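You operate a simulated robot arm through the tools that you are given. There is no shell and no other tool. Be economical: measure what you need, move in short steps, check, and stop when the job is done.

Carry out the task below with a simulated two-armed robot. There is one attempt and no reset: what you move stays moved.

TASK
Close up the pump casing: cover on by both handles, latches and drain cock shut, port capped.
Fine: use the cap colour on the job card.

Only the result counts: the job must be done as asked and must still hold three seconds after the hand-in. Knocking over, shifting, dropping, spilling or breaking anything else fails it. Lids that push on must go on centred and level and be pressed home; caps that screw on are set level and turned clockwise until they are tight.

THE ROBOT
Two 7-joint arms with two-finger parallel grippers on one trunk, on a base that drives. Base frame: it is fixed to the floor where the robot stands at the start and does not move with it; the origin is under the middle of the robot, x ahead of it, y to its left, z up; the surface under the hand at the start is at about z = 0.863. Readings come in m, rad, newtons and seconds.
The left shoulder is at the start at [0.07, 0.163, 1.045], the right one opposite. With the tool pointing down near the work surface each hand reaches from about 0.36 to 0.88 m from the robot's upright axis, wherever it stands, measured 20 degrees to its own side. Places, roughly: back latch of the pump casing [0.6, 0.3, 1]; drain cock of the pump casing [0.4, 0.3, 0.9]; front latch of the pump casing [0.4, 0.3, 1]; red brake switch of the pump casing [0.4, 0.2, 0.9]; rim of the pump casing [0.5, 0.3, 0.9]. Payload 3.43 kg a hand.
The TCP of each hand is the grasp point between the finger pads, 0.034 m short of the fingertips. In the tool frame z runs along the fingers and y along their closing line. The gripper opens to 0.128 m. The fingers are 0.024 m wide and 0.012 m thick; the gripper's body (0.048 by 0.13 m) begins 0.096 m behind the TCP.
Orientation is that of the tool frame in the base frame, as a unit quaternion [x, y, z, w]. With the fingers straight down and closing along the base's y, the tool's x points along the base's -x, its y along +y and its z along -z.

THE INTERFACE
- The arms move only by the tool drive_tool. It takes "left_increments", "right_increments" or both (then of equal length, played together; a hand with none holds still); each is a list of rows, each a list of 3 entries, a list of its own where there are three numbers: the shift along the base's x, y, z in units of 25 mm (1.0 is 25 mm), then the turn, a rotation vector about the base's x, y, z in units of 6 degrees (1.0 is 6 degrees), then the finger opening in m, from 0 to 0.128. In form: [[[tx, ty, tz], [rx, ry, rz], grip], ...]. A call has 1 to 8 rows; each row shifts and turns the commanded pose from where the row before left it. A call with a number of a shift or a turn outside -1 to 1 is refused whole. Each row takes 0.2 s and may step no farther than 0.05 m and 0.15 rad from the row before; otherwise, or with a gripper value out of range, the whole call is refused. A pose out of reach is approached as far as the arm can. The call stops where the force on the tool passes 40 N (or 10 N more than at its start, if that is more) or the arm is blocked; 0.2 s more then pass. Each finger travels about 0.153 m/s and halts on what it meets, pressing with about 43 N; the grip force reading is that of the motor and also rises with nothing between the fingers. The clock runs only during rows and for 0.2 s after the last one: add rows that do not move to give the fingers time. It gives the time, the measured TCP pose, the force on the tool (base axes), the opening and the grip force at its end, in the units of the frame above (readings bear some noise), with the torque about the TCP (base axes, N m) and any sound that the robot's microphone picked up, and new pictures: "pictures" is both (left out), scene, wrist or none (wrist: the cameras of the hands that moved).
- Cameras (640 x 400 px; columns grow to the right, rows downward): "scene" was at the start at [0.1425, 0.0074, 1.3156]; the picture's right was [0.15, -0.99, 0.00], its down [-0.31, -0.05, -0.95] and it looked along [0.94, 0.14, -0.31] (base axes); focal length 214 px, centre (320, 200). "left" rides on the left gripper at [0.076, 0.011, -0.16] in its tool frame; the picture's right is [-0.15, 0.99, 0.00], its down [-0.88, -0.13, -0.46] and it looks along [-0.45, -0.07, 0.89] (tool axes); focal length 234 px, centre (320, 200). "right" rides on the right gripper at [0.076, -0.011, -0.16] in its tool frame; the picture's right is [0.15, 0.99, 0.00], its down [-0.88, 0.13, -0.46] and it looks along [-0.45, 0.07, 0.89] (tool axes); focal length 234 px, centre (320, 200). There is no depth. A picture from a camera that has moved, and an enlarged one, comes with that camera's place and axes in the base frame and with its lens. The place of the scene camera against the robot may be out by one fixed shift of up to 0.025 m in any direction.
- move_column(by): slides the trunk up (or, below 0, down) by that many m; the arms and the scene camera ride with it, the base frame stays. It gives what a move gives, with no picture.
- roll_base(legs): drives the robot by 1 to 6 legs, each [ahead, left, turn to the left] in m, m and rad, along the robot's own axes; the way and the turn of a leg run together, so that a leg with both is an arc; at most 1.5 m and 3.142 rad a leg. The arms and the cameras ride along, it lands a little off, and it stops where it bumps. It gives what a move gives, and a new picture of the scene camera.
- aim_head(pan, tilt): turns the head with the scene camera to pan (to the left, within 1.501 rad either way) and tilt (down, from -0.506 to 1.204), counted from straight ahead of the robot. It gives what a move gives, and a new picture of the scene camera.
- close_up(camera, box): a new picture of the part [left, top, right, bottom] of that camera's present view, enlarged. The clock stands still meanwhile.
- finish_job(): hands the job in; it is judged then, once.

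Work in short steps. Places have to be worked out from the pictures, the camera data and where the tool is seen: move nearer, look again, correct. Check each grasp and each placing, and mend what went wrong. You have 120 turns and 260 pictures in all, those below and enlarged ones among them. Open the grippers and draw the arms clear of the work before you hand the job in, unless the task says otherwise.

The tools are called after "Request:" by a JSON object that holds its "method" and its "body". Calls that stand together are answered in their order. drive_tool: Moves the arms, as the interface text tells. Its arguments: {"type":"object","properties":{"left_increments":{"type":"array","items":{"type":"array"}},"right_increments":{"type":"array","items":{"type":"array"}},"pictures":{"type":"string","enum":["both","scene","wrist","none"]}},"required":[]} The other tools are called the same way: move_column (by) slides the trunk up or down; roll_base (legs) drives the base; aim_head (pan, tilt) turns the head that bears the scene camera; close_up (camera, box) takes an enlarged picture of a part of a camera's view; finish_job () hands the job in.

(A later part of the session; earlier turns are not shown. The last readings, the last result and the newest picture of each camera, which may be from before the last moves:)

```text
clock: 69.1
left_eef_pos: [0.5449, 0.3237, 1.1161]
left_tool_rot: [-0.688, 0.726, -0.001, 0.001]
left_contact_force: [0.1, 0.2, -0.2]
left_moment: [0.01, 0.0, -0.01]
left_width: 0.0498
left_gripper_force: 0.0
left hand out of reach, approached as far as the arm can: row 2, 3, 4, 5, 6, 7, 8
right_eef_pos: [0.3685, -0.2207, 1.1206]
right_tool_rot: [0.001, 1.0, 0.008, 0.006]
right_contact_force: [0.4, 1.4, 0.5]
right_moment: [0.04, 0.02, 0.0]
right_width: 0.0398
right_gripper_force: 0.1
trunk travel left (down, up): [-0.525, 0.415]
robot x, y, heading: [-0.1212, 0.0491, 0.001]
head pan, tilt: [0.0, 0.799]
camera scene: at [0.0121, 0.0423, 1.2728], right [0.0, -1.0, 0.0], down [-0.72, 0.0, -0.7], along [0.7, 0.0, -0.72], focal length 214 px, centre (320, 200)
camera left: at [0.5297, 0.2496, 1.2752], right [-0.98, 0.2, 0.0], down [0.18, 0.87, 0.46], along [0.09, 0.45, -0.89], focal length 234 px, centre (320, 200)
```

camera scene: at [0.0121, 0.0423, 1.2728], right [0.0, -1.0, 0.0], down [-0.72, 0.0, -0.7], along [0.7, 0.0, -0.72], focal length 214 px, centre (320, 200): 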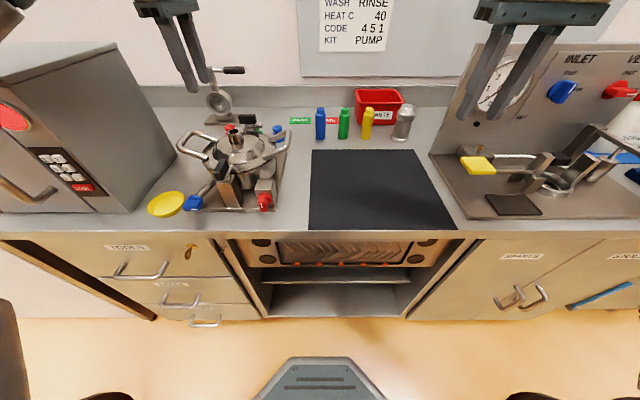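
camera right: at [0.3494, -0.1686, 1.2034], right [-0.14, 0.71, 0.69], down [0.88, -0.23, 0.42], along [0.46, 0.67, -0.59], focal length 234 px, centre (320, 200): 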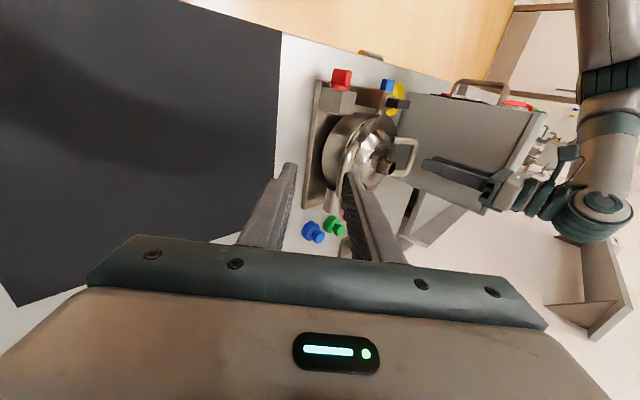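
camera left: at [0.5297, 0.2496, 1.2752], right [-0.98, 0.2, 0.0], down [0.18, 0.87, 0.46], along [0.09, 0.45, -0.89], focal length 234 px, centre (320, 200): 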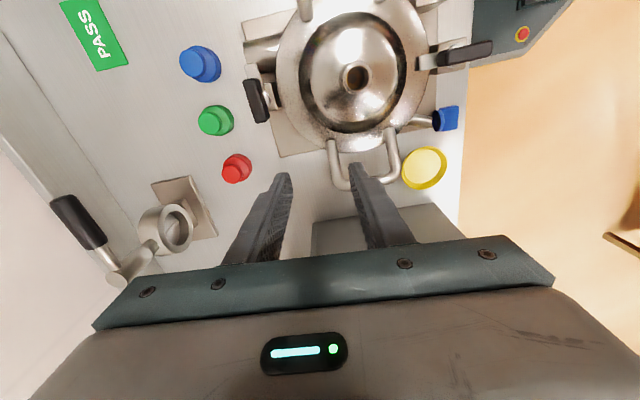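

The reach is limited here, so I pull the hand back over the cover, roll the base 11 cm forward and try again.

Request:
{"method": "drive_tool", "body": {"left_increments": [[[-0.8, -0.3, 0], [0, 0, 0.3], 0.05], [[-0.8, -0.3, 0], [0, 0, 0], 0.05], [[-0.8, -0.3, 0], [0, 0, 0], 0.05], [[-0.6, -0.3, 0], [0, 0, 0], 0.05]], "pictures": "none"}}

Request:
{"method": "roll_base", "body": {"legs": [[0.11, 0, 0]]}}

Request:
{"method": "close_up", "body": {"camera": "left", "box": [0, 0, 640, 400]}}

```text
clock: 70.1
left_eef_pos: [0.4687, 0.2928, 1.1168]
left_tool_rot: [-0.698, 0.716, -0.001, 0.002]
left_contact_force: [0.2, -0.7, 0.0]
left_moment: [0.02, -0.03, 0.02]
left_width: 0.0501
left_gripper_force: 0.0
right_eef_pos: [0.3681, -0.2219, 1.1221]
right_tool_rot: [0.001, 1.0, 0.009, 0.006]
right_contact_force: [-0.1, -0.2, 0.6]
right_moment: [0.0, -0.01, -0.01]
right_width: 0.0398
right_gripper_force: 0.1
trunk travel left (down, up): [-0.525, 0.415]
robot x, y, heading: [-0.117, 0.05, -0.001]
head pan, tilt: [0.0, 0.799]
```

```text
clock: 71.3
left_eef_pos: [0.5803, 0.2924, 1.1162]
left_tool_rot: [-0.697, 0.717, 0.0, 0.002]
left_contact_force: [0.3, -0.4, 0.7]
left_moment: [0.01, 0.05, 0.01]
left_width: 0.05
left_gripper_force: 0.1
right_eef_pos: [0.4782, -0.2229, 1.1225]
right_tool_rot: [0.001, 1.0, 0.009, 0.004]
right_contact_force: [-0.4, -0.3, 0.7]
right_moment: [0.01, 0.04, 0.01]
right_width: 0.0399
right_gripper_force: 0.1
trunk travel left (down, up): [-0.525, 0.415]
robot x, y, heading: [-0.0101, 0.0473, -0.004]
head pan, tilt: [0.0, 0.799]
camera scene: at [0.1222, 0.0419, 1.2729], right [0.0, -1.0, 0.0], down [-0.72, 0.0, -0.7], along [0.7, 0.0, -0.72], focal length 214 px, centre (320, 200)
```

scene: 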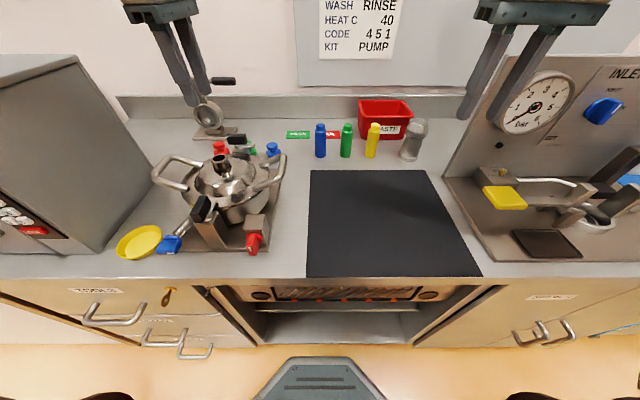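

```text
1.00 times, centred on (320, 200) of left (not enlarged: the box is as wide or as high as the picture)
camera zoom: at [0.5669, 0.2181, 1.2759], right [-0.98, 0.17, 0.0], down [0.15, 0.88, 0.46], along [0.08, 0.45, -0.89], focal length 234 px, centre (320, 200)
```

zoom: 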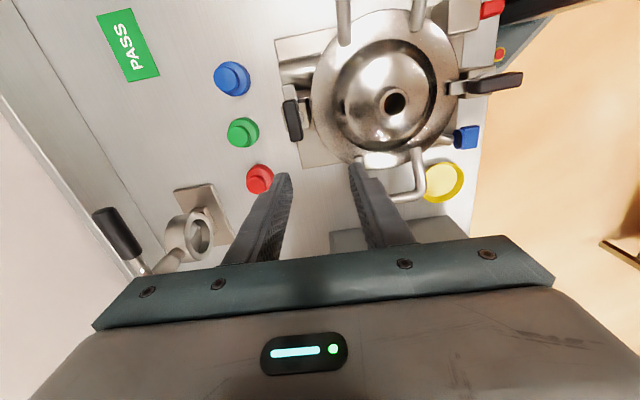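

The back bar is at about (0.607, 0.253). I move over it and descend as with the front one.

Request:
{"method": "drive_tool", "body": {"left_increments": [[[0.5, -0.8, 0], [0, 0, 0], 0.04], [[0.57, -0.78, 0], [0, 0, 0.2], 0.036], [[0, 0, -0.9], [0, 0, 0], 0.036], [[0, 0, -0.9], [0, 0, 0], 0.036], [[0, 0, -0.8], [0, 0, 0], 0.036]], "pictures": "wrist"}}

Request:
{"method": "close_up", "body": {"camera": "scene", "box": [140, 90, 320, 220]}}

```text
clock: 72.5
left_eef_pos: [0.6065, 0.2696, 1.0535]
left_tool_rot: [-0.705, 0.71, -0.001, 0.001]
left_contact_force: [0.2, 0.2, -0.1]
left_moment: [-0.01, -0.01, 0.04]
left_width: 0.0361
left_gripper_force: 0.0
left hand out of reach, approached as far as the arm can: row 2
right_eef_pos: [0.4782, -0.2214, 1.1227]
right_tool_rot: [0.001, 1.0, 0.008, 0.007]
right_contact_force: [0.0, 0.2, 0.3]
right_moment: [0.04, -0.01, -0.02]
right_width: 0.0397
right_gripper_force: 0.0
trunk travel left (down, up): [-0.525, 0.415]
robot x, y, heading: [-0.0059, 0.0479, -0.003]
head pan, tilt: [0.0, 0.799]
camera left: at [0.5943, 0.1945, 1.2123], right [-0.99, 0.15, 0.0], down [0.14, 0.88, 0.46], along [0.07, 0.45, -0.89], focal length 234 px, centre (320, 200)
```

left: 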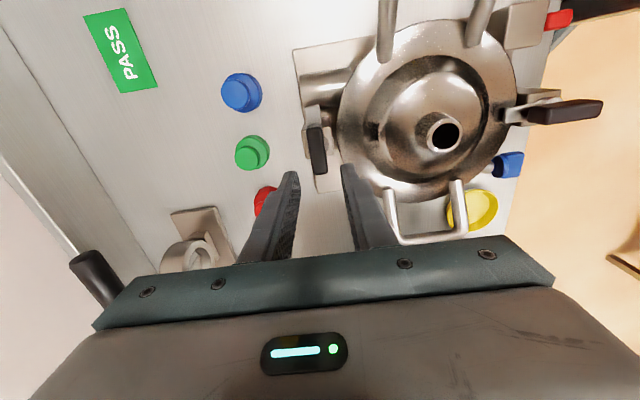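

```text
3.08 times, centred on (230, 155) of scene
camera zoom: at [0.1218, 0.0422, 1.2729], right [0.0, -1.0, 0.0], down [-0.72, 0.0, -0.7], along [0.7, 0.0, -0.72], focal length 660 px, centre (597, 338)
```

zoom: 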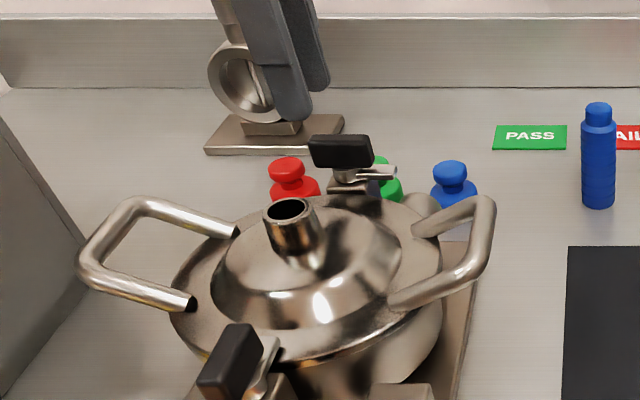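

The hand is 1.8 cm short in y at its limit, so I roll the base 6 cm right and step back left.

Request:
{"method": "roll_base", "body": {"legs": [[0, -0.06, 0]]}}

Request:
{"method": "drive_tool", "body": {"left_increments": [[[0, 0.6, 0], [0, 0, 0], 0.036], [[0, 0.6, 0], [0, 0, 0], 0.036], [[0, 0.5, 0], [0, 0, 0], 0.036]], "pictures": "wrist"}}

```text
clock: 73.5
left_eef_pos: [0.606, 0.2101, 1.0536]
left_tool_rot: [-0.705, 0.709, -0.001, 0.002]
left_contact_force: [0.3, 0.2, 0.1]
left_moment: [0.03, -0.01, 0.01]
left_width: 0.036
left_gripper_force: 0.0
right_eef_pos: [0.4784, -0.2805, 1.1212]
right_tool_rot: [0.0, 1.0, 0.009, 0.006]
right_contact_force: [0.0, 0.5, -0.1]
right_moment: [0.04, 0.02, 0.01]
right_width: 0.0399
right_gripper_force: 0.1
trunk travel left (down, up): [-0.525, 0.415]
robot x, y, heading: [-0.0086, -0.0099, 0.003]
head pan, tilt: [0.0, 0.799]
camera scene: at [0.1218, -0.0176, 1.2728], right [0.0, -1.0, 0.0], down [-0.72, 0.0, -0.7], along [0.7, 0.0, -0.72], focal length 214 px, centre (320, 200)
```

scene: 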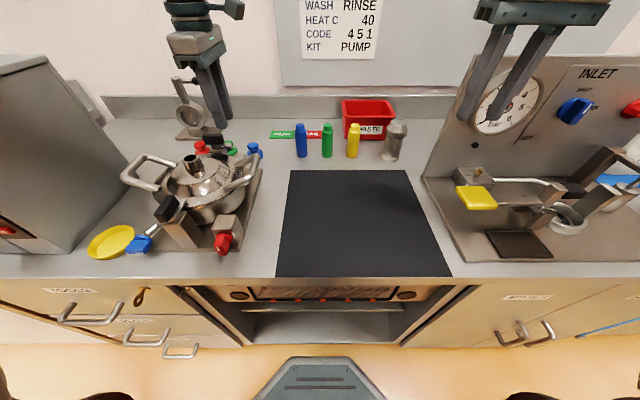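

```text
clock: 74.2
left_eef_pos: [0.6059, 0.2538, 1.0525]
left_tool_rot: [-0.704, 0.71, 0.0, 0.001]
left_contact_force: [0.2, 0.0, 0.5]
left_moment: [-0.04, -0.01, -0.06]
left_width: 0.0357
left_gripper_force: 0.1
right_eef_pos: [0.4778, -0.2795, 1.1219]
right_tool_rot: [0.001, 1.0, 0.008, 0.006]
right_contact_force: [0.8, 0.0, 0.2]
right_moment: [-0.06, 0.04, 0.0]
right_width: 0.0401
right_gripper_force: 0.1
trunk travel left (down, up): [-0.525, 0.415]
robot x, y, heading: [-0.0108, -0.0115, -0.004]
head pan, tilt: [0.0, 0.799]
camera left: at [0.594, 0.1785, 1.2122], right [-0.99, 0.15, 0.0], down [0.14, 0.88, 0.46], along [0.07, 0.45, -0.89], focal length 234 px, centre (320, 200)
```

left: 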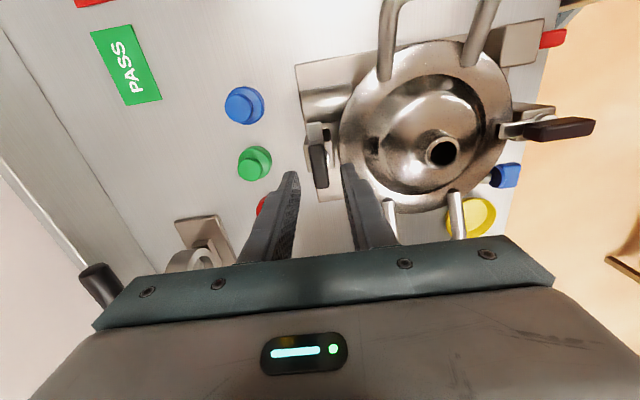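

Aligned within 2 mm. I descend and close.

Request:
{"method": "drive_tool", "body": {"left_increments": [[[0.05, -0.06, -0.8], [0, 0, 0], 0.036], [[0, 0, -0.7], [0, 0, 0], 0.036], [[0, 0, -0.38], [0, 0, 0], 0.036], [[0, 0, 0], [0, 0, 0], 0.0], [[0, 0, 0], [0, 0, 0], 0.0], [[0, 0, 0], [0, 0, 0], 0.0]], "pictures": "wrist"}}

Request:
{"method": "close_up", "body": {"camera": "scene", "box": [140, 90, 300, 200]}}

```text
clock: 75.7
left_eef_pos: [0.6072, 0.2521, 1.0052]
left_tool_rot: [-0.704, 0.71, 0.0, 0.001]
left_contact_force: [-4.8, 0.8, -2.0]
left_moment: [0.37, 0.35, 0.04]
left_width: 0.0157
left_gripper_force: 45.2
right_eef_pos: [0.4768, -0.2807, 1.1227]
right_tool_rot: [0.001, 1.0, 0.009, 0.006]
right_contact_force: [0.0, 0.2, -0.6]
right_moment: [0.02, -0.01, -0.02]
right_width: 0.0397
right_gripper_force: 0.0
trunk travel left (down, up): [-0.525, 0.415]
robot x, y, heading: [-0.0093, -0.009, -0.003]
head pan, tilt: [0.0, 0.799]
camera left: at [0.5952, 0.1765, 1.1647], right [-0.99, 0.15, 0.0], down [0.14, 0.88, 0.46], along [0.07, 0.45, -0.89], focal length 234 px, centre (320, 200)
```

left: 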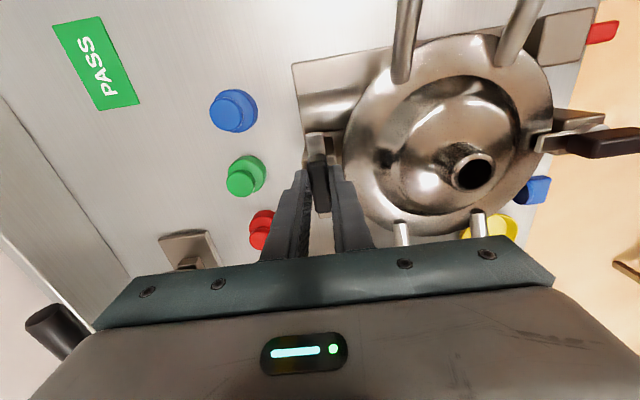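

```text
3.64 times, centred on (220, 145) of scene
camera zoom: at [0.1214, -0.017, 1.2728], right [0.0, -1.0, 0.0], down [-0.72, 0.0, -0.7], along [0.7, 0.0, -0.72], focal length 780 px, centre (684, 400)
```

zoom: 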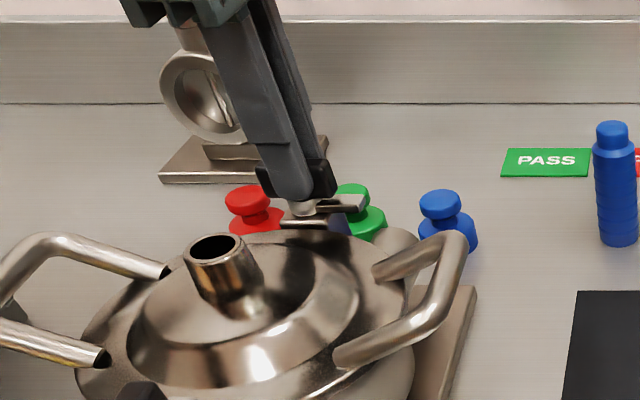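

Gripped; I turn it clockwise in two stages.

Request:
{"method": "drive_tool", "body": {"left_increments": [[[0, 0, 0], [0, 0, -1], 0.0], [[0, 0, 0], [0, 0, -1], 0.0], [[0, 0, 0], [0, 0, -1], 0.0], [[0, 0, 0], [0, 0, -1], 0.0], [[0, 0, 0], [0, 0, -1], 0.0], [[0, 0, 0], [0, 0, -1], 0.0], [[0, 0, 0], [0, 0, -1], 0.0], [[0, 0, 0], [0, 0, -1], 0.0]], "pictures": "none"}}

Request:
{"method": "drive_tool", "body": {"left_increments": [[[0, 0, 0], [0, 0, -1], 0.0], [[0, 0, 0], [0, 0, -1], 0.0], [[0, 0, 0], [0, 0, -1], 0.0], [[0, 0, 0], [0, 0, -1], 0.0], [[0, 0, 0], [0, 0, -1], 0.0], [[0, 0, 0], [0, 0, -1], 0.0], [[0, 0, 0], [0, 0, -1], 0.0], [[0, 0, 0], [0, 0, -0.5], 0.0]], "pictures": "none"}}

Request:
{"method": "close_up", "body": {"camera": "scene", "box": [140, 110, 280, 210]}}

```text
clock: 77.5
left_eef_pos: [0.6049, 0.252, 1.0055]
left_tool_rot: [-0.354, 0.935, -0.001, 0.0]
left_contact_force: [-26.9, 2.2, -20.1]
left_moment: [0.69, 0.18, 0.08]
left_width: 0.0158
left_gripper_force: 44.8
right_eef_pos: [0.4763, -0.2792, 1.1234]
right_tool_rot: [0.001, 1.0, 0.008, 0.007]
right_contact_force: [-0.4, 0.9, -0.4]
right_moment: [0.05, -0.02, -0.04]
right_width: 0.04
right_gripper_force: 0.2
trunk travel left (down, up): [-0.525, 0.415]
robot x, y, heading: [-0.0067, -0.0124, -0.001]
head pan, tilt: [0.0, 0.799]
```

```text
clock: 79.2
left_eef_pos: [0.6061, 0.2547, 1.0063]
left_tool_rot: [0.029, 1.0, 0.0, 0.0]
left_contact_force: [-23.3, 16.9, -11.5]
left_moment: [0.89, 0.8, 1.21]
left_width: 0.0167
left_gripper_force: 45.2
right_eef_pos: [0.4772, -0.2783, 1.1234]
right_tool_rot: [0.001, 1.0, 0.008, 0.008]
right_contact_force: [-0.4, 0.1, -0.1]
right_moment: [0.02, -0.02, 0.02]
right_width: 0.0398
right_gripper_force: 0.1
trunk travel left (down, up): [-0.525, 0.415]
robot x, y, heading: [-0.01, -0.0139, 0.0]
head pan, tilt: [0.0, 0.799]
```

```text
4.00 times, centred on (210, 160) of scene
camera zoom: at [0.1196, -0.014, 1.2732], right [0.0, -1.0, 0.0], down [-0.72, 0.0, -0.7], along [0.7, 0.0, -0.72], focal length 858 px, centre (760, 360)
```

zoom: 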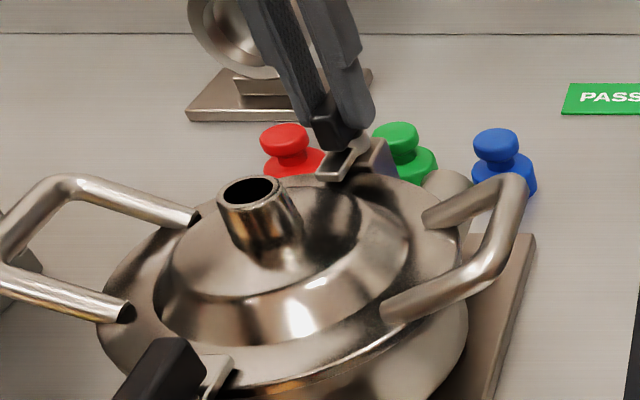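

The back tongue now lies over the flange and the stop is felt (1.2 N m). I release and raise the hand.

Request:
{"method": "drive_tool", "body": {"left_increments": [[[-0.04, 0.03, 0], [0, 0, 0], 0.0], [[0, 0, 0], [0, 0, 0], 0.03], [[0, 0, 0], [0, 0, 0], 0.036], [[0, 0, 0.8], [0, 0, 0], 0.036], [[0, 0, 1], [0, 0, 0], 0.036], [[0, 0, 1], [0, 0, 0], 0.036], [[0, 0, 1], [0, 0, 0], 0.036], [[0, 0.5, 0.3], [0, 0, 0], 0.036]], "pictures": "wrist"}}

Request:
{"method": "close_up", "body": {"camera": "scene", "box": [140, 110, 280, 210]}}

```text
clock: 81.0
left_eef_pos: [0.6064, 0.2647, 1.1082]
left_tool_rot: [0.03, 1.0, -0.001, 0.001]
left_contact_force: [-0.2, 0.1, 0.2]
left_moment: [0.01, 0.0, -0.01]
left_width: 0.036
left_gripper_force: 0.1
right_eef_pos: [0.4777, -0.2789, 1.1219]
right_tool_rot: [0.001, 1.0, 0.009, 0.006]
right_contact_force: [-0.3, -0.1, 0.7]
right_moment: [0.0, 0.0, 0.01]
right_width: 0.0401
right_gripper_force: 0.1
trunk travel left (down, up): [-0.525, 0.415]
robot x, y, heading: [-0.0092, -0.0108, -0.003]
head pan, tilt: [0.0, 0.799]
camera left: at [0.5312, 0.2822, 1.2683], right [0.2, 0.98, 0.0], down [0.87, -0.18, 0.46], along [0.45, -0.1, -0.89], focal length 234 px, centre (320, 200)
```

left: 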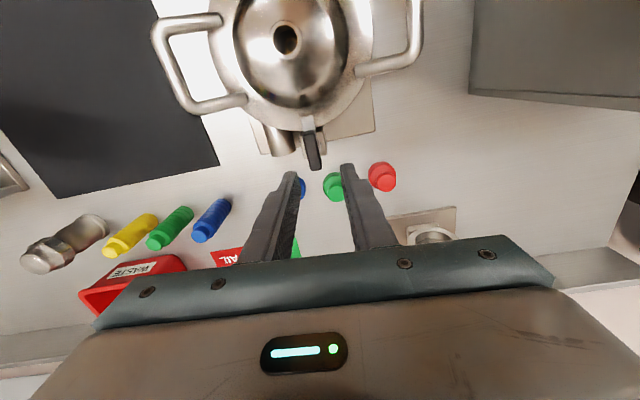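

```text
4.00 times, centred on (210, 160) of scene
camera zoom: at [0.1213, -0.0166, 1.2729], right [0.0, -1.0, 0.0], down [-0.72, 0.0, -0.7], along [0.7, 0.0, -0.72], focal length 858 px, centre (760, 360)
```

zoom: 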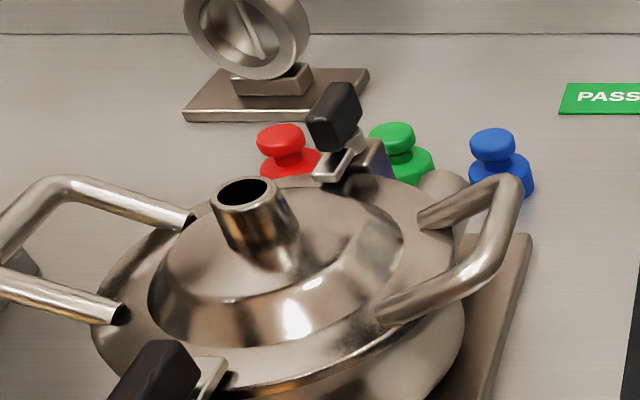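

Both latches are closed. Now the blue cap, at about (0.686, 0.190): I move the left hand above it for a closer look.

Request:
{"method": "drive_tool", "body": {"left_increments": [[[0.6, -0.6, 0], [0, 0, 0.56], 0.06], [[0.6, -0.6, 0], [0, 0, 0], 0.07], [[0.6, -0.6, 0], [0, 0, 0], 0.08], [[0.6, -0.6, -0.4], [0, 0, 0], 0.08], [[0.6, -0.5, -0.6], [0, 0, 0], 0.08], [[0.2, 0, -0.8], [0, 0, 0], 0.08]], "pictures": "wrist"}}

Request:
{"method": "close_up", "body": {"camera": "scene", "box": [190, 110, 290, 180]}}

```text
clock: 82.5
left_eef_pos: [0.6417, 0.2344, 1.0886]
left_tool_rot: [0.0, 1.0, -0.002, 0.0]
left_contact_force: [-0.6, 0.5, -0.7]
left_moment: [-0.01, 0.01, 0.01]
left_width: 0.0801
left_gripper_force: 0.2
left hand out of reach, approached as far as the arm can: row 3, 4, 5
right_eef_pos: [0.4791, -0.2804, 1.1221]
right_tool_rot: [0.001, 1.0, 0.009, 0.006]
right_contact_force: [-0.3, 0.3, -0.4]
right_moment: [-0.01, 0.01, 0.0]
right_width: 0.04
right_gripper_force: 0.0
trunk travel left (down, up): [-0.525, 0.415]
robot x, y, heading: [-0.0118, -0.012, 0.0]
head pan, tilt: [0.0, 0.799]
camera left: at [0.5656, 0.2473, 1.2477], right [0.15, 0.99, 0.0], down [0.88, -0.13, 0.46], along [0.45, -0.07, -0.89], focal length 234 px, centre (320, 200)
```

left: 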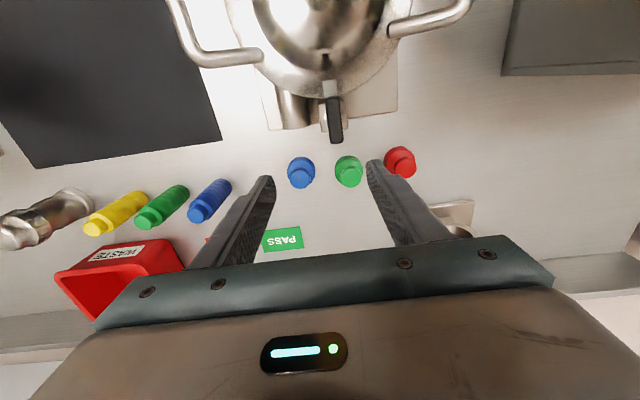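

```text
5.71 times, centred on (240, 145) of scene
camera zoom: at [0.1218, -0.0172, 1.2728], right [0.0, -1.0, 0.0], down [-0.72, 0.0, -0.7], along [0.7, 0.0, -0.72], focal length 1226 px, centre (777, 514)
```

zoom: 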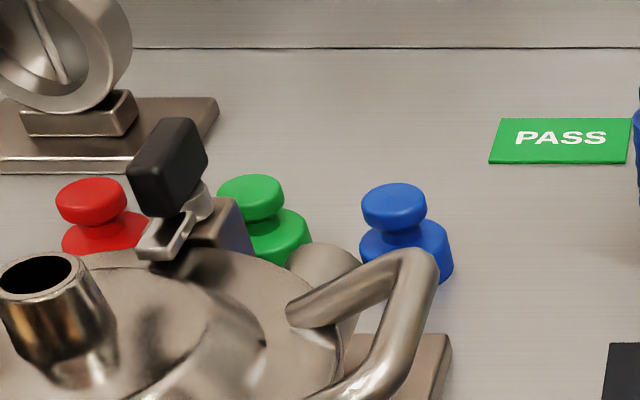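

The reach is height-limited; I continue toward the cap while descending, in small steps.

Request:
{"method": "drive_tool", "body": {"left_increments": [[[0.4, -0.6, -0.2], [0, 0, 0], 0.08], [[0.4, -0.6, -0.3], [0, 0, 0], 0.08], [[0.4, -0.5, -0.4], [0, 0, 0], 0.08], [[0.4, -0.2, -0.5], [0, 0, 0], 0.08]], "pictures": "wrist"}}

```text
clock: 83.5
left_eef_pos: [0.6518, 0.235, 1.081]
left_tool_rot: [-0.001, 1.0, -0.003, 0.001]
left_contact_force: [0.1, -0.6, 0.0]
left_moment: [-0.02, 0.01, 0.02]
left_width: 0.0801
left_gripper_force: 0.0
left hand out of reach, approached as far as the arm can: row 1, 2, 3, 4
right_eef_pos: [0.4772, -0.2801, 1.1223]
right_tool_rot: [0.0, 1.0, 0.009, 0.006]
right_contact_force: [0.7, 0.5, -0.1]
right_moment: [0.04, 0.0, 0.0]
right_width: 0.0401
right_gripper_force: 0.0
trunk travel left (down, up): [-0.525, 0.415]
robot x, y, heading: [-0.0107, -0.0115, 0.002]
head pan, tilt: [0.0, 0.799]
camera left: at [0.576, 0.2486, 1.24], right [0.14, 0.99, 0.0], down [0.88, -0.13, 0.46], along [0.45, -0.07, -0.89], focal length 234 px, centre (320, 200)
```

left: 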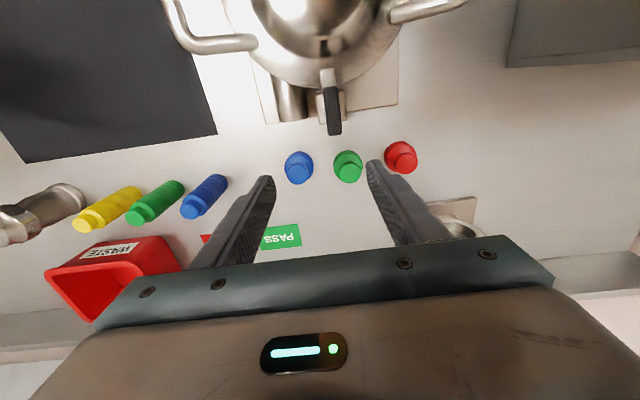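

The left arm seems limited to a sector ≥20° to its own side, so I pull the right hand back a little and roll the base 9 cm right.

Request:
{"method": "drive_tool", "body": {"right_increments": [[[-0.8, 0, 0.5], [0, 0, 0], 0.04], [[-0.8, 0, 0.5], [0, 0, 0], 0.04], [[-0.8, 0, 0.5], [0, 0, 0], 0.04], [[-0.8, 0, 0.5], [0, 0, 0], 0.04]], "pictures": "none"}}

Request:
{"method": "roll_base", "body": {"legs": [[0, -0.09, 0]]}}

Request:
{"method": "drive_tool", "body": {"left_increments": [[[0.4, 0.6, 0], [0, 0, 0], 0.08], [[0.4, 0.6, 0], [0, 0, 0], 0.08], [[0.4, 0.6, -0.4], [0, 0, 0], 0.08], [[0.18, 0, -0.4], [0, 0, 0], 0.08]], "pictures": "wrist"}}

```text
clock: 84.5
left_eef_pos: [0.6512, 0.2341, 1.0812]
left_tool_rot: [0.0, 1.0, -0.003, 0.001]
left_contact_force: [1.0, 0.3, 0.2]
left_moment: [0.01, -0.02, 0.0]
left_width: 0.0798
left_gripper_force: 0.0
right_eef_pos: [0.397, -0.2784, 1.1724]
right_tool_rot: [0.0, 1.0, 0.009, 0.006]
right_contact_force: [-0.3, -0.5, -0.3]
right_moment: [-0.03, -0.04, -0.03]
right_width: 0.0402
right_gripper_force: 0.0
trunk travel left (down, up): [-0.525, 0.415]
robot x, y, heading: [-0.0113, -0.014, -0.001]
head pan, tilt: [0.0, 0.799]
```

```text
clock: 85.5
left_eef_pos: [0.652, 0.1446, 1.0807]
left_tool_rot: [-0.002, 1.0, -0.002, 0.001]
left_contact_force: [-0.2, 0.2, 0.2]
left_moment: [0.05, 0.06, 0.04]
left_width: 0.0799
left_gripper_force: 0.0
right_eef_pos: [0.3973, -0.3709, 1.1709]
right_tool_rot: [0.002, 1.0, 0.009, 0.007]
right_contact_force: [0.7, -0.7, -0.8]
right_moment: [0.0, 0.0, 0.01]
right_width: 0.0398
right_gripper_force: 0.0
trunk travel left (down, up): [-0.525, 0.415]
robot x, y, heading: [-0.0091, -0.1, -0.002]
head pan, tilt: [0.0, 0.799]
camera scene: at [0.1215, -0.1074, 1.2728], right [0.0, -1.0, 0.0], down [-0.72, 0.0, -0.7], along [0.7, 0.0, -0.72], focal length 214 px, centre (320, 200)
```

scene: 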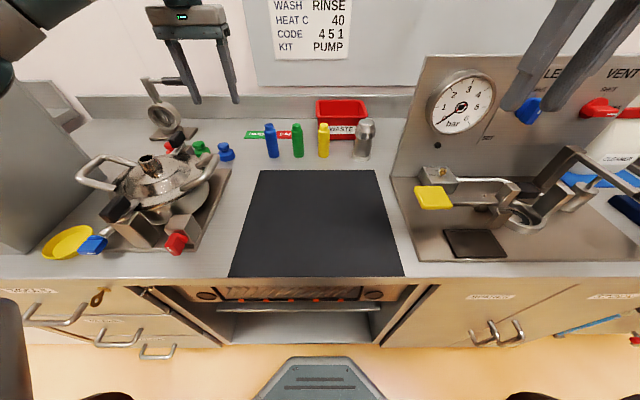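

```text
clock: 86.5
left_eef_pos: [0.6872, 0.1902, 1.0598]
left_tool_rot: [0.0, 1.0, -0.003, 0.001]
left_contact_force: [1.2, 0.4, -0.1]
left_moment: [-0.01, 0.02, 0.0]
left_width: 0.08
left_gripper_force: 0.1
right_eef_pos: [0.3977, -0.3693, 1.1731]
right_tool_rot: [0.001, 1.0, 0.009, 0.006]
right_contact_force: [-0.6, -0.2, -0.9]
right_moment: [0.02, 0.01, -0.01]
right_width: 0.0399
right_gripper_force: 0.1
trunk travel left (down, up): [-0.525, 0.415]
robot x, y, heading: [-0.0062, -0.0998, -0.005]
head pan, tilt: [0.0, 0.799]
camera left: at [0.6116, 0.2034, 1.2193], right [0.15, 0.99, 0.0], down [0.88, -0.13, 0.46], along [0.45, -0.07, -0.89], focal length 234 px, centre (320, 200)
```

left: 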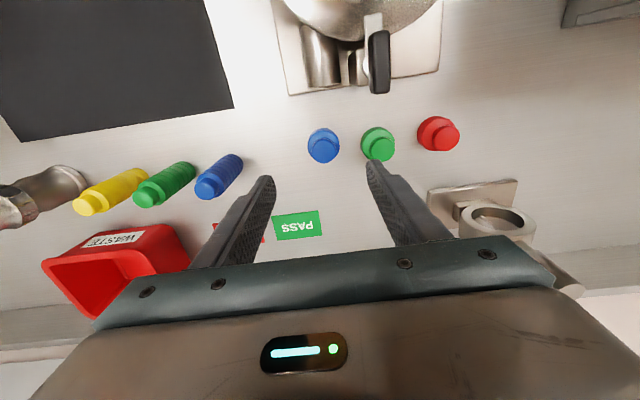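

The blue cap is near (0.692, 0.193); green lies 7.5 cm to its left, so I narrow the opening to 56 mm and descend partly to refine.

Request:
{"method": "drive_tool", "body": {"left_increments": [[[0.2, 0.12, 0], [0, 0, 0], 0.056], [[0, 0, -0.9], [0, 0, 0], 0.056], [[0, 0, -0.9], [0, 0, 0], 0.056], [[0, 0, -0.8], [0, 0, 0], 0.056]], "pictures": "wrist"}}

Request:
{"method": "close_up", "body": {"camera": "scene", "box": [180, 100, 280, 170]}}

```text
clock: 87.5
left_eef_pos: [0.6933, 0.1926, 0.9953]
left_tool_rot: [-0.001, 1.0, -0.002, 0.001]
left_contact_force: [-0.5, 0.3, 0.1]
left_moment: [0.01, 0.02, 0.01]
left_width: 0.056
left_gripper_force: 0.1
right_eef_pos: [0.3972, -0.3697, 1.1723]
right_tool_rot: [0.002, 1.0, 0.009, 0.005]
right_contact_force: [0.1, 0.7, -0.5]
right_moment: [0.02, 0.01, 0.0]
right_width: 0.04
right_gripper_force: 0.1
trunk travel left (down, up): [-0.525, 0.415]
robot x, y, heading: [-0.0113, -0.1009, 0.001]
head pan, tilt: [0.0, 0.799]
camera left: at [0.6169, 0.2057, 1.1541], right [0.14, 0.99, 0.0], down [0.88, -0.13, 0.46], along [0.45, -0.07, -0.89], focal length 234 px, centre (320, 200)
```

left: 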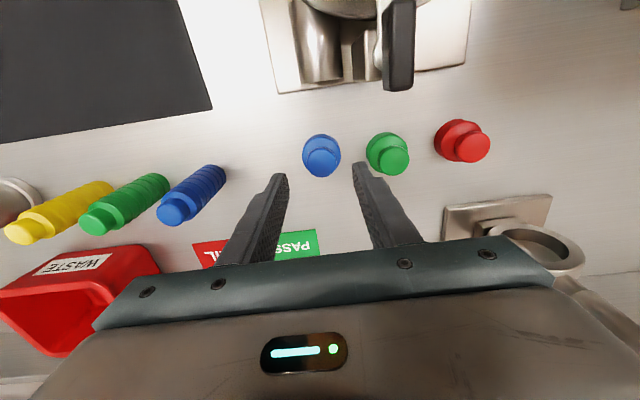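

```text
5.71 times, centred on (230, 135) of scene
camera zoom: at [0.1217, -0.1067, 1.2728], right [0.0, -1.0, 0.0], down [-0.72, 0.0, -0.7], along [0.7, 0.0, -0.72], focal length 1226 px, centre (834, 571)
```

zoom: 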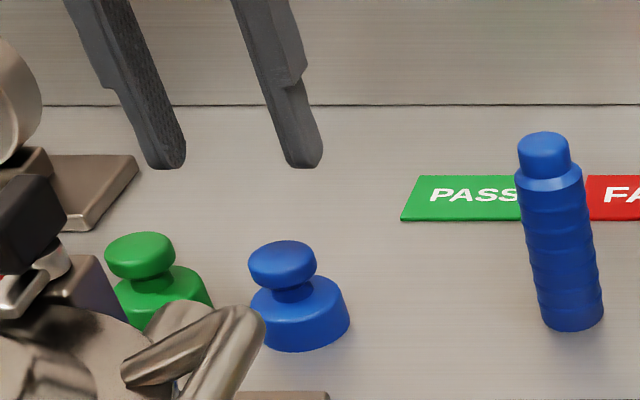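

Refined: knob centre about (0.693, 0.195), its top near z 0.92. I descend so the tips end just above the cap's shoulder, watching force, then close.

Request:
{"method": "drive_tool", "body": {"left_increments": [[[0, 0.1, -0.7], [0, 0, 0], 0.056], [[0, 0, -0.7], [0, 0, 0], 0.056], [[0, 0, -0.7], [0, 0, 0], 0.056], [[0, 0, -0.5], [0, 0, 0], 0.056], [[0, 0, 0], [0, 0, 0], 0.056]], "pictures": "wrist"}}

Request:
{"method": "close_up", "body": {"camera": "scene", "box": [200, 120, 250, 170]}}

```text
clock: 88.8
left_eef_pos: [0.6911, 0.1956, 0.9308]
left_tool_rot: [0.0, 1.0, -0.003, 0.001]
left_contact_force: [0.1, -0.2, -0.1]
left_moment: [-0.01, -0.02, 0.01]
left_width: 0.0564
left_gripper_force: 0.0
right_eef_pos: [0.3977, -0.3698, 1.1714]
right_tool_rot: [0.001, 1.0, 0.009, 0.006]
right_contact_force: [-0.6, 0.4, 1.2]
right_moment: [-0.02, 0.01, 0.01]
right_width: 0.0398
right_gripper_force: 0.1
trunk travel left (down, up): [-0.525, 0.415]
robot x, y, heading: [-0.0087, -0.1031, -0.005]
head pan, tilt: [0.0, 0.799]
camera left: at [0.6157, 0.2085, 1.0896], right [0.15, 0.99, 0.0], down [0.88, -0.13, 0.46], along [0.45, -0.07, -0.89], focal length 234 px, centre (320, 200)
```

left: 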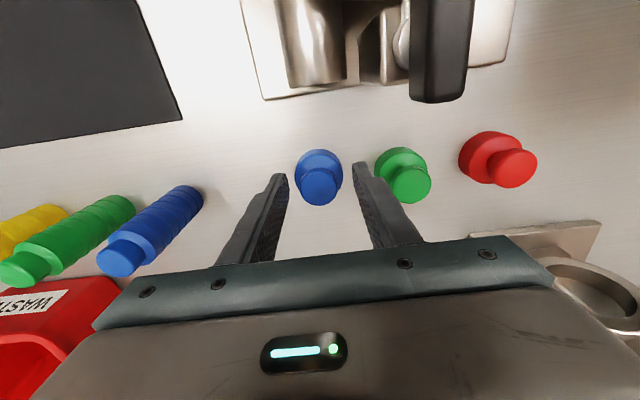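

```text
8.00 times, centred on (225, 145) of scene
camera zoom: at [0.1214, -0.1068, 1.2729], right [0.0, -1.0, 0.0], down [-0.72, 0.0, -0.7], along [0.7, 0.0, -0.72], focal length 1716 px, centre (1080, 640)
```

zoom: 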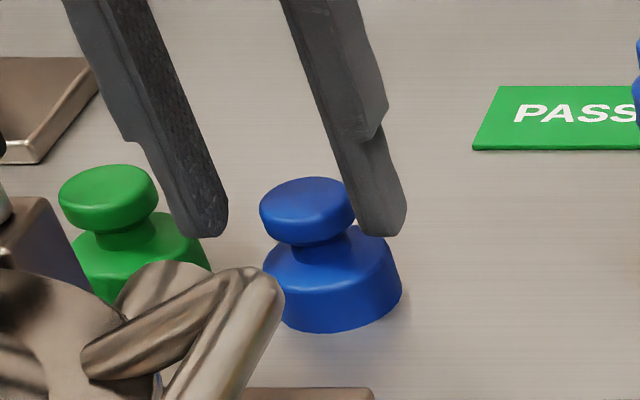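

The knob is between the fingers, ~3 mm off centre; I shift and close gently.

Request:
{"method": "drive_tool", "body": {"left_increments": [[[0, 0.1, -0.06], [0, 0, 0], 0.05], [[0, 0, 0], [0, 0, 0], 0.042], [[0, 0, 0], [0, 0, 0], 0.036], [[0, 0, 0], [0, 0, 0], 0.0], [[0, 0, 0], [0, 0, 0], 0.0], [[0, 0, 0], [0, 0, 0], 0.0]], "pictures": "wrist"}}

Request:
{"method": "close_up", "body": {"camera": "scene", "box": [200, 120, 250, 170]}}

```text
clock: 90.2
left_eef_pos: [0.6923, 0.1977, 0.9286]
left_tool_rot: [0.0, 1.0, -0.002, 0.001]
left_contact_force: [0.2, -0.1, 0.0]
left_moment: [0.01, 0.02, -0.02]
left_width: 0.03
left_gripper_force: 42.8
right_eef_pos: [0.3969, -0.3698, 1.1714]
right_tool_rot: [0.002, 1.0, 0.008, 0.006]
right_contact_force: [-0.7, -0.9, 0.6]
right_moment: [0.01, 0.0, -0.01]
right_width: 0.0401
right_gripper_force: 0.1
trunk travel left (down, up): [-0.525, 0.415]
robot x, y, heading: [-0.0112, -0.0994, -0.003]
head pan, tilt: [0.0, 0.799]
camera left: at [0.6156, 0.2109, 1.0884], right [0.15, 0.99, 0.0], down [0.88, -0.13, 0.46], along [0.45, -0.07, -0.89], focal length 234 px, centre (320, 200)
```

left: 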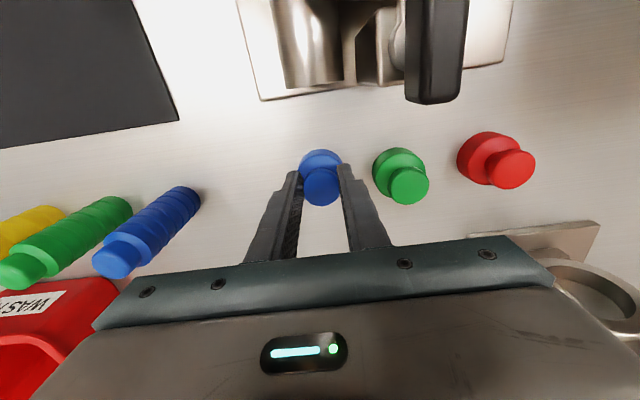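

```text
8.00 times, centred on (225, 145) of scene
camera zoom: at [0.1215, -0.1067, 1.2728], right [0.0, -1.0, 0.0], down [-0.72, 0.0, -0.7], along [0.7, 0.0, -0.72], focal length 1716 px, centre (1080, 640)
```

zoom: 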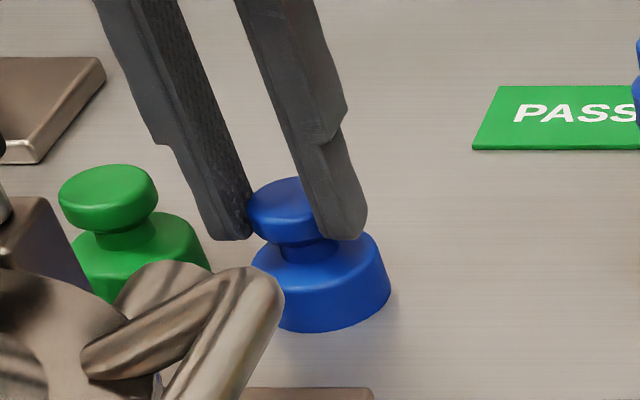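

Gripped at 30 mm. I lift 3 cm and check.

Request:
{"method": "drive_tool", "body": {"left_increments": [[[0, 0, 0.4], [0, 0, 0], 0.0], [[0, 0, 0.4], [0, 0, 0], 0.0], [[0, 0, 0.5], [0, 0, 0], 0.0]], "pictures": "wrist"}}

Request:
{"method": "close_up", "body": {"camera": "scene", "box": [190, 110, 250, 160]}}

```text
clock: 91.0
left_eef_pos: [0.6924, 0.1978, 0.9603]
left_tool_rot: [-0.001, 1.0, -0.003, 0.002]
left_contact_force: [0.5, 0.0, -0.1]
left_moment: [-0.02, 0.0, -0.01]
left_width: 0.0301
left_gripper_force: 43.2
right_eef_pos: [0.3988, -0.3696, 1.1721]
right_tool_rot: [0.002, 1.0, 0.008, 0.007]
right_contact_force: [0.3, -0.7, 0.0]
right_moment: [-0.02, -0.02, 0.03]
right_width: 0.0401
right_gripper_force: 0.0
trunk travel left (down, up): [-0.525, 0.415]
robot x, y, heading: [-0.0096, -0.0986, -0.009]
head pan, tilt: [0.0, 0.799]
camera left: at [0.6154, 0.2108, 1.1213], right [0.15, 0.99, 0.0], down [0.88, -0.13, 0.46], along [0.45, -0.07, -0.89], focal length 234 px, centre (320, 200)
```

left: 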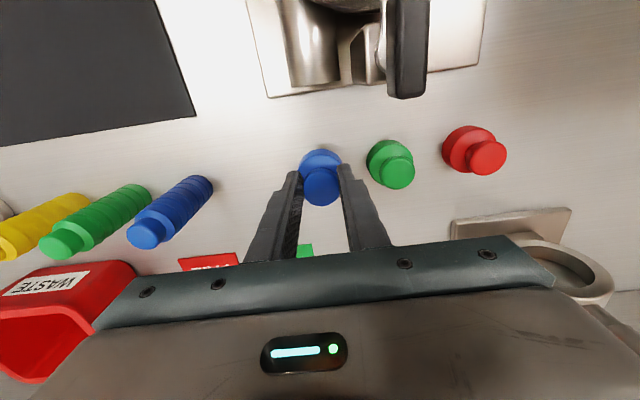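

```text
8.00 times, centred on (220, 135) of scene
camera zoom: at [0.1213, -0.1069, 1.2729], right [0.0, -1.0, 0.0], down [-0.72, 0.0, -0.7], along [0.7, 0.0, -0.72], focal length 1716 px, centre (1120, 720)
```

zoom: 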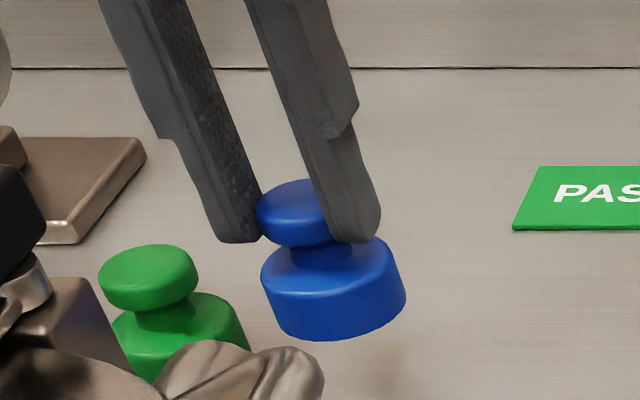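

The cap is held level. I raise it and bring it back above the cover, keeping clear of the back latch.

Request:
{"method": "drive_tool", "body": {"left_increments": [[[0, 0, 0.9], [0, 0, 0], 0.0], [[0, 0, 0.9], [0, 0, 0], 0.0], [[0, 0, 0.9], [0, 0, 0], 0.0], [[-0.3, 0, 0.9], [0, 0, 0], 0.0], [[-0.6, 0, 0.9], [0, 0, 0], 0.0], [[-0.6, 0, 0.9], [0, 0, 0], 0.0], [[-0.6, 0, 0.9], [0, 0, 0], 0.0]], "pictures": "none"}}

Request:
{"method": "drive_tool", "body": {"left_increments": [[[-0.9, 0.3, 0], [0, 0, 0], 0.0], [[-0.9, 0.3, 0], [0, 0, 0], 0.0], [[-0.9, 0.3, 0], [0, 0, 0], 0.0], [[-0.9, 0.3, 0], [0, 0, 0], 0.0], [[-0.9, 0.3, 0], [0, 0, 0], 0.0], [[-0.9, 0.3, 0], [0, 0, 0], 0.0]], "pictures": "wrist"}}

Request:
{"method": "close_up", "body": {"camera": "scene", "box": [90, 70, 250, 220]}}

```text
clock: 92.5
left_eef_pos: [0.6372, 0.1988, 1.1202]
left_tool_rot: [-0.001, 1.0, -0.003, 0.001]
left_contact_force: [-0.4, 0.3, 0.5]
left_moment: [0.01, -0.02, -0.01]
left_width: 0.0302
left_gripper_force: 42.9
right_eef_pos: [0.3966, -0.3703, 1.1724]
right_tool_rot: [0.002, 1.0, 0.009, 0.006]
right_contact_force: [0.0, 0.2, 0.0]
right_moment: [0.04, -0.02, 0.01]
right_width: 0.0401
right_gripper_force: 0.1
trunk travel left (down, up): [-0.525, 0.415]
robot x, y, heading: [-0.0088, -0.0976, -0.005]
head pan, tilt: [0.0, 0.799]
```

```text
clock: 94.0
left_eef_pos: [0.5033, 0.2441, 1.1195]
left_tool_rot: [-0.001, 1.0, -0.003, 0.001]
left_contact_force: [-0.4, -0.2, 0.0]
left_moment: [-0.01, -0.06, -0.02]
left_width: 0.0303
left_gripper_force: 43.1
right_eef_pos: [0.3959, -0.3687, 1.1718]
right_tool_rot: [0.001, 1.0, 0.009, 0.007]
right_contact_force: [0.4, -0.1, 0.3]
right_moment: [-0.02, 0.01, -0.02]
right_width: 0.0397
right_gripper_force: 0.1
trunk travel left (down, up): [-0.525, 0.415]
robot x, y, heading: [-0.0087, -0.0969, -0.005]
head pan, tilt: [0.0, 0.799]
camera left: at [0.4272, 0.257, 1.2783], right [0.14, 0.99, 0.0], down [0.88, -0.13, 0.46], along [0.45, -0.07, -0.89], focal length 234 px, centre (320, 200)
```

left: 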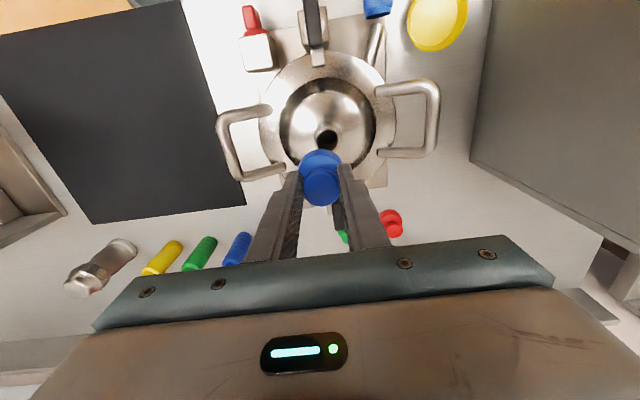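

```text
2.67 times, centred on (170, 145) of scene
camera zoom: at [0.1202, -0.1062, 1.273], right [0.0, -1.0, 0.0], down [-0.72, 0.0, -0.7], along [0.7, 0.0, -0.72], focal length 572 px, centre (720, 347)
```

zoom: 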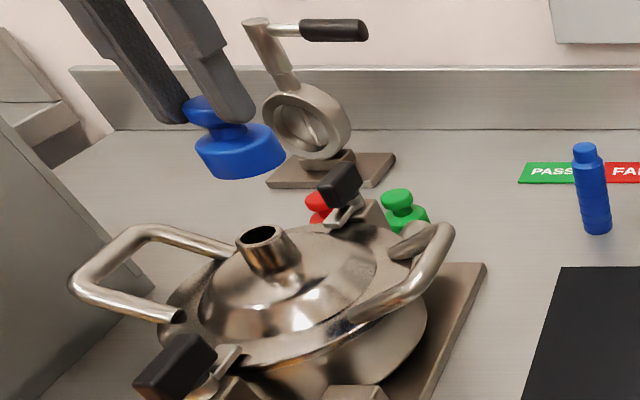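

The spout's mouth is at about (0.4915, 0.2545, 1.00). I move the cap above it and lower to about 1 cm over the spout for checking.

Request:
{"method": "drive_tool", "body": {"left_increments": [[[-0.15, 0.2, 0], [0, 0, 0], 0.0], [[-0.17, 0.22, -0.4], [0, 0, 0], 0.0], [[0, 0, -0.6], [0, 0, 0], 0.0], [[0, 0, -0.5], [0, 0, 0], 0.0]], "pictures": "wrist"}}

Request:
{"method": "close_up", "body": {"camera": "scene", "box": [110, 100, 210, 180]}}

Request:
{"method": "aim_head", "body": {"pan": 0.7, "tilt": 0.5}}

Request:
{"method": "close_up", "body": {"camera": "scene", "box": [240, 120, 400, 240]}}

```text
clock: 95.0
left_eef_pos: [0.4958, 0.2541, 1.0815]
left_tool_rot: [-0.001, 1.0, -0.003, 0.001]
left_contact_force: [-0.6, 0.2, -0.4]
left_moment: [-0.07, 0.01, -0.02]
left_width: 0.0298
left_gripper_force: 43.3
right_eef_pos: [0.3971, -0.3699, 1.173]
right_tool_rot: [0.002, 1.0, 0.008, 0.006]
right_contact_force: [0.6, 0.3, 0.7]
right_moment: [-0.02, 0.03, 0.02]
right_width: 0.0396
right_gripper_force: 0.1
trunk travel left (down, up): [-0.525, 0.415]
robot x, y, heading: [-0.0099, -0.1047, -0.003]
head pan, tilt: [0.0, 0.799]
camera left: at [0.4202, 0.267, 1.2411], right [0.15, 0.99, 0.0], down [0.88, -0.13, 0.46], along [0.45, -0.07, -0.89], focal length 234 px, centre (320, 200)
```

left: 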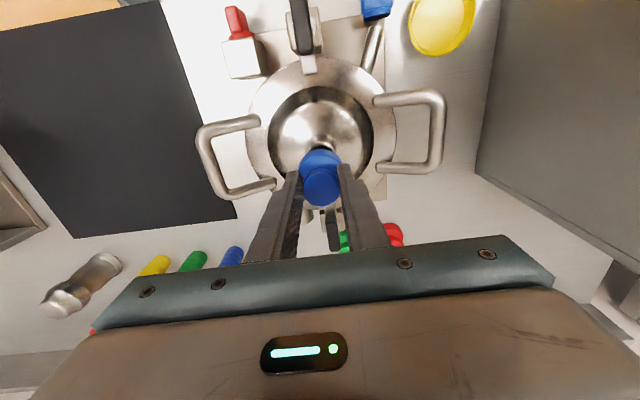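

```text
5.00 times, centred on (160, 140) of scene
camera zoom: at [0.1214, -0.1064, 1.2729], right [0.0, -1.0, 0.0], down [-0.72, 0.0, -0.7], along [0.7, 0.0, -0.72], focal length 1072 px, centre (1120, 500)
```

zoom: 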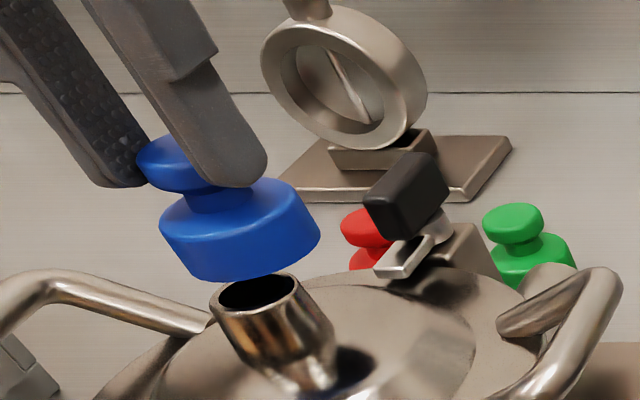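

```text
clock: 96.0
left_eef_pos: [0.4953, 0.2527, 1.0814]
left_tool_rot: [0.0, 1.0, -0.003, 0.001]
left_contact_force: [-0.2, -0.1, 0.0]
left_moment: [0.04, -0.02, 0.01]
left_width: 0.0298
left_gripper_force: 43.2
right_eef_pos: [0.3965, -0.3696, 1.1722]
right_tool_rot: [0.002, 1.0, 0.01, 0.006]
right_contact_force: [0.3, -0.5, 0.2]
right_moment: [-0.02, 0.03, -0.04]
right_width: 0.04
right_gripper_force: 0.1
trunk travel left (down, up): [-0.525, 0.415]
robot x, y, heading: [-0.0127, -0.1005, -0.004]
head pan, tilt: [0.7, 0.499]
camera scene: at [0.1107, -0.0481, 1.2988], right [0.64, -0.77, 0.0], down [-0.37, -0.31, -0.88], along [0.67, 0.56, -0.48], focal length 214 px, centre (320, 200)
```

scene: 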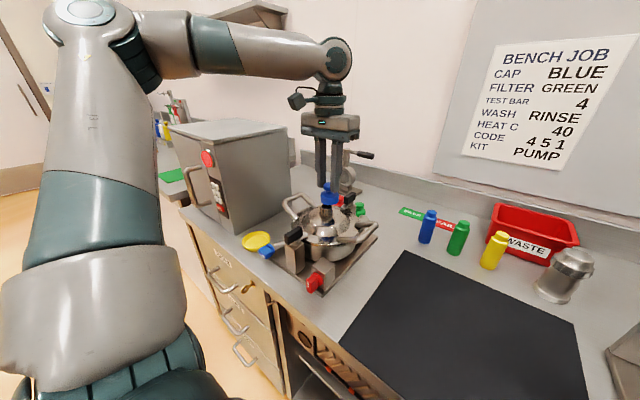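

```text
3.33 times, centred on (320, 180) of scene
camera zoom: at [0.1107, -0.0481, 1.2988], right [0.64, -0.77, 0.0], down [-0.37, -0.31, -0.88], along [0.67, 0.56, -0.48], focal length 715 px, centre (320, 267)
```

zoom: 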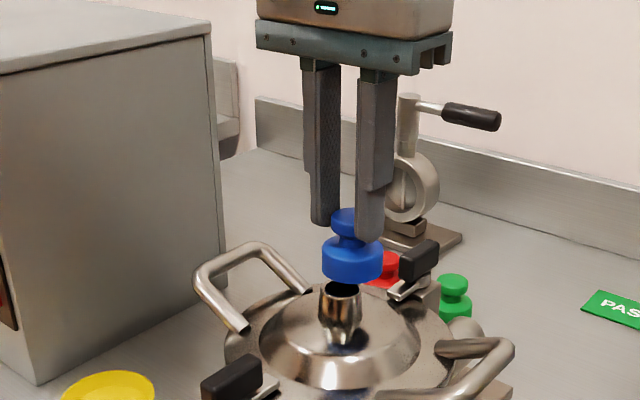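

Request:
{"method": "close_up", "body": {"camera": "scene", "box": [300, 180, 350, 230]}}

```text
8.00 times, centred on (325, 205) of scene
camera zoom: at [0.1107, -0.0481, 1.2988], right [0.64, -0.77, 0.0], down [-0.37, -0.31, -0.88], along [0.67, 0.56, -0.48], focal length 1716 px, centre (280, 160)
```

zoom: 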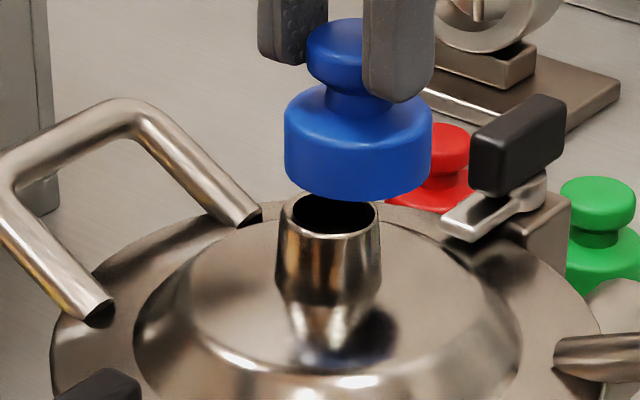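

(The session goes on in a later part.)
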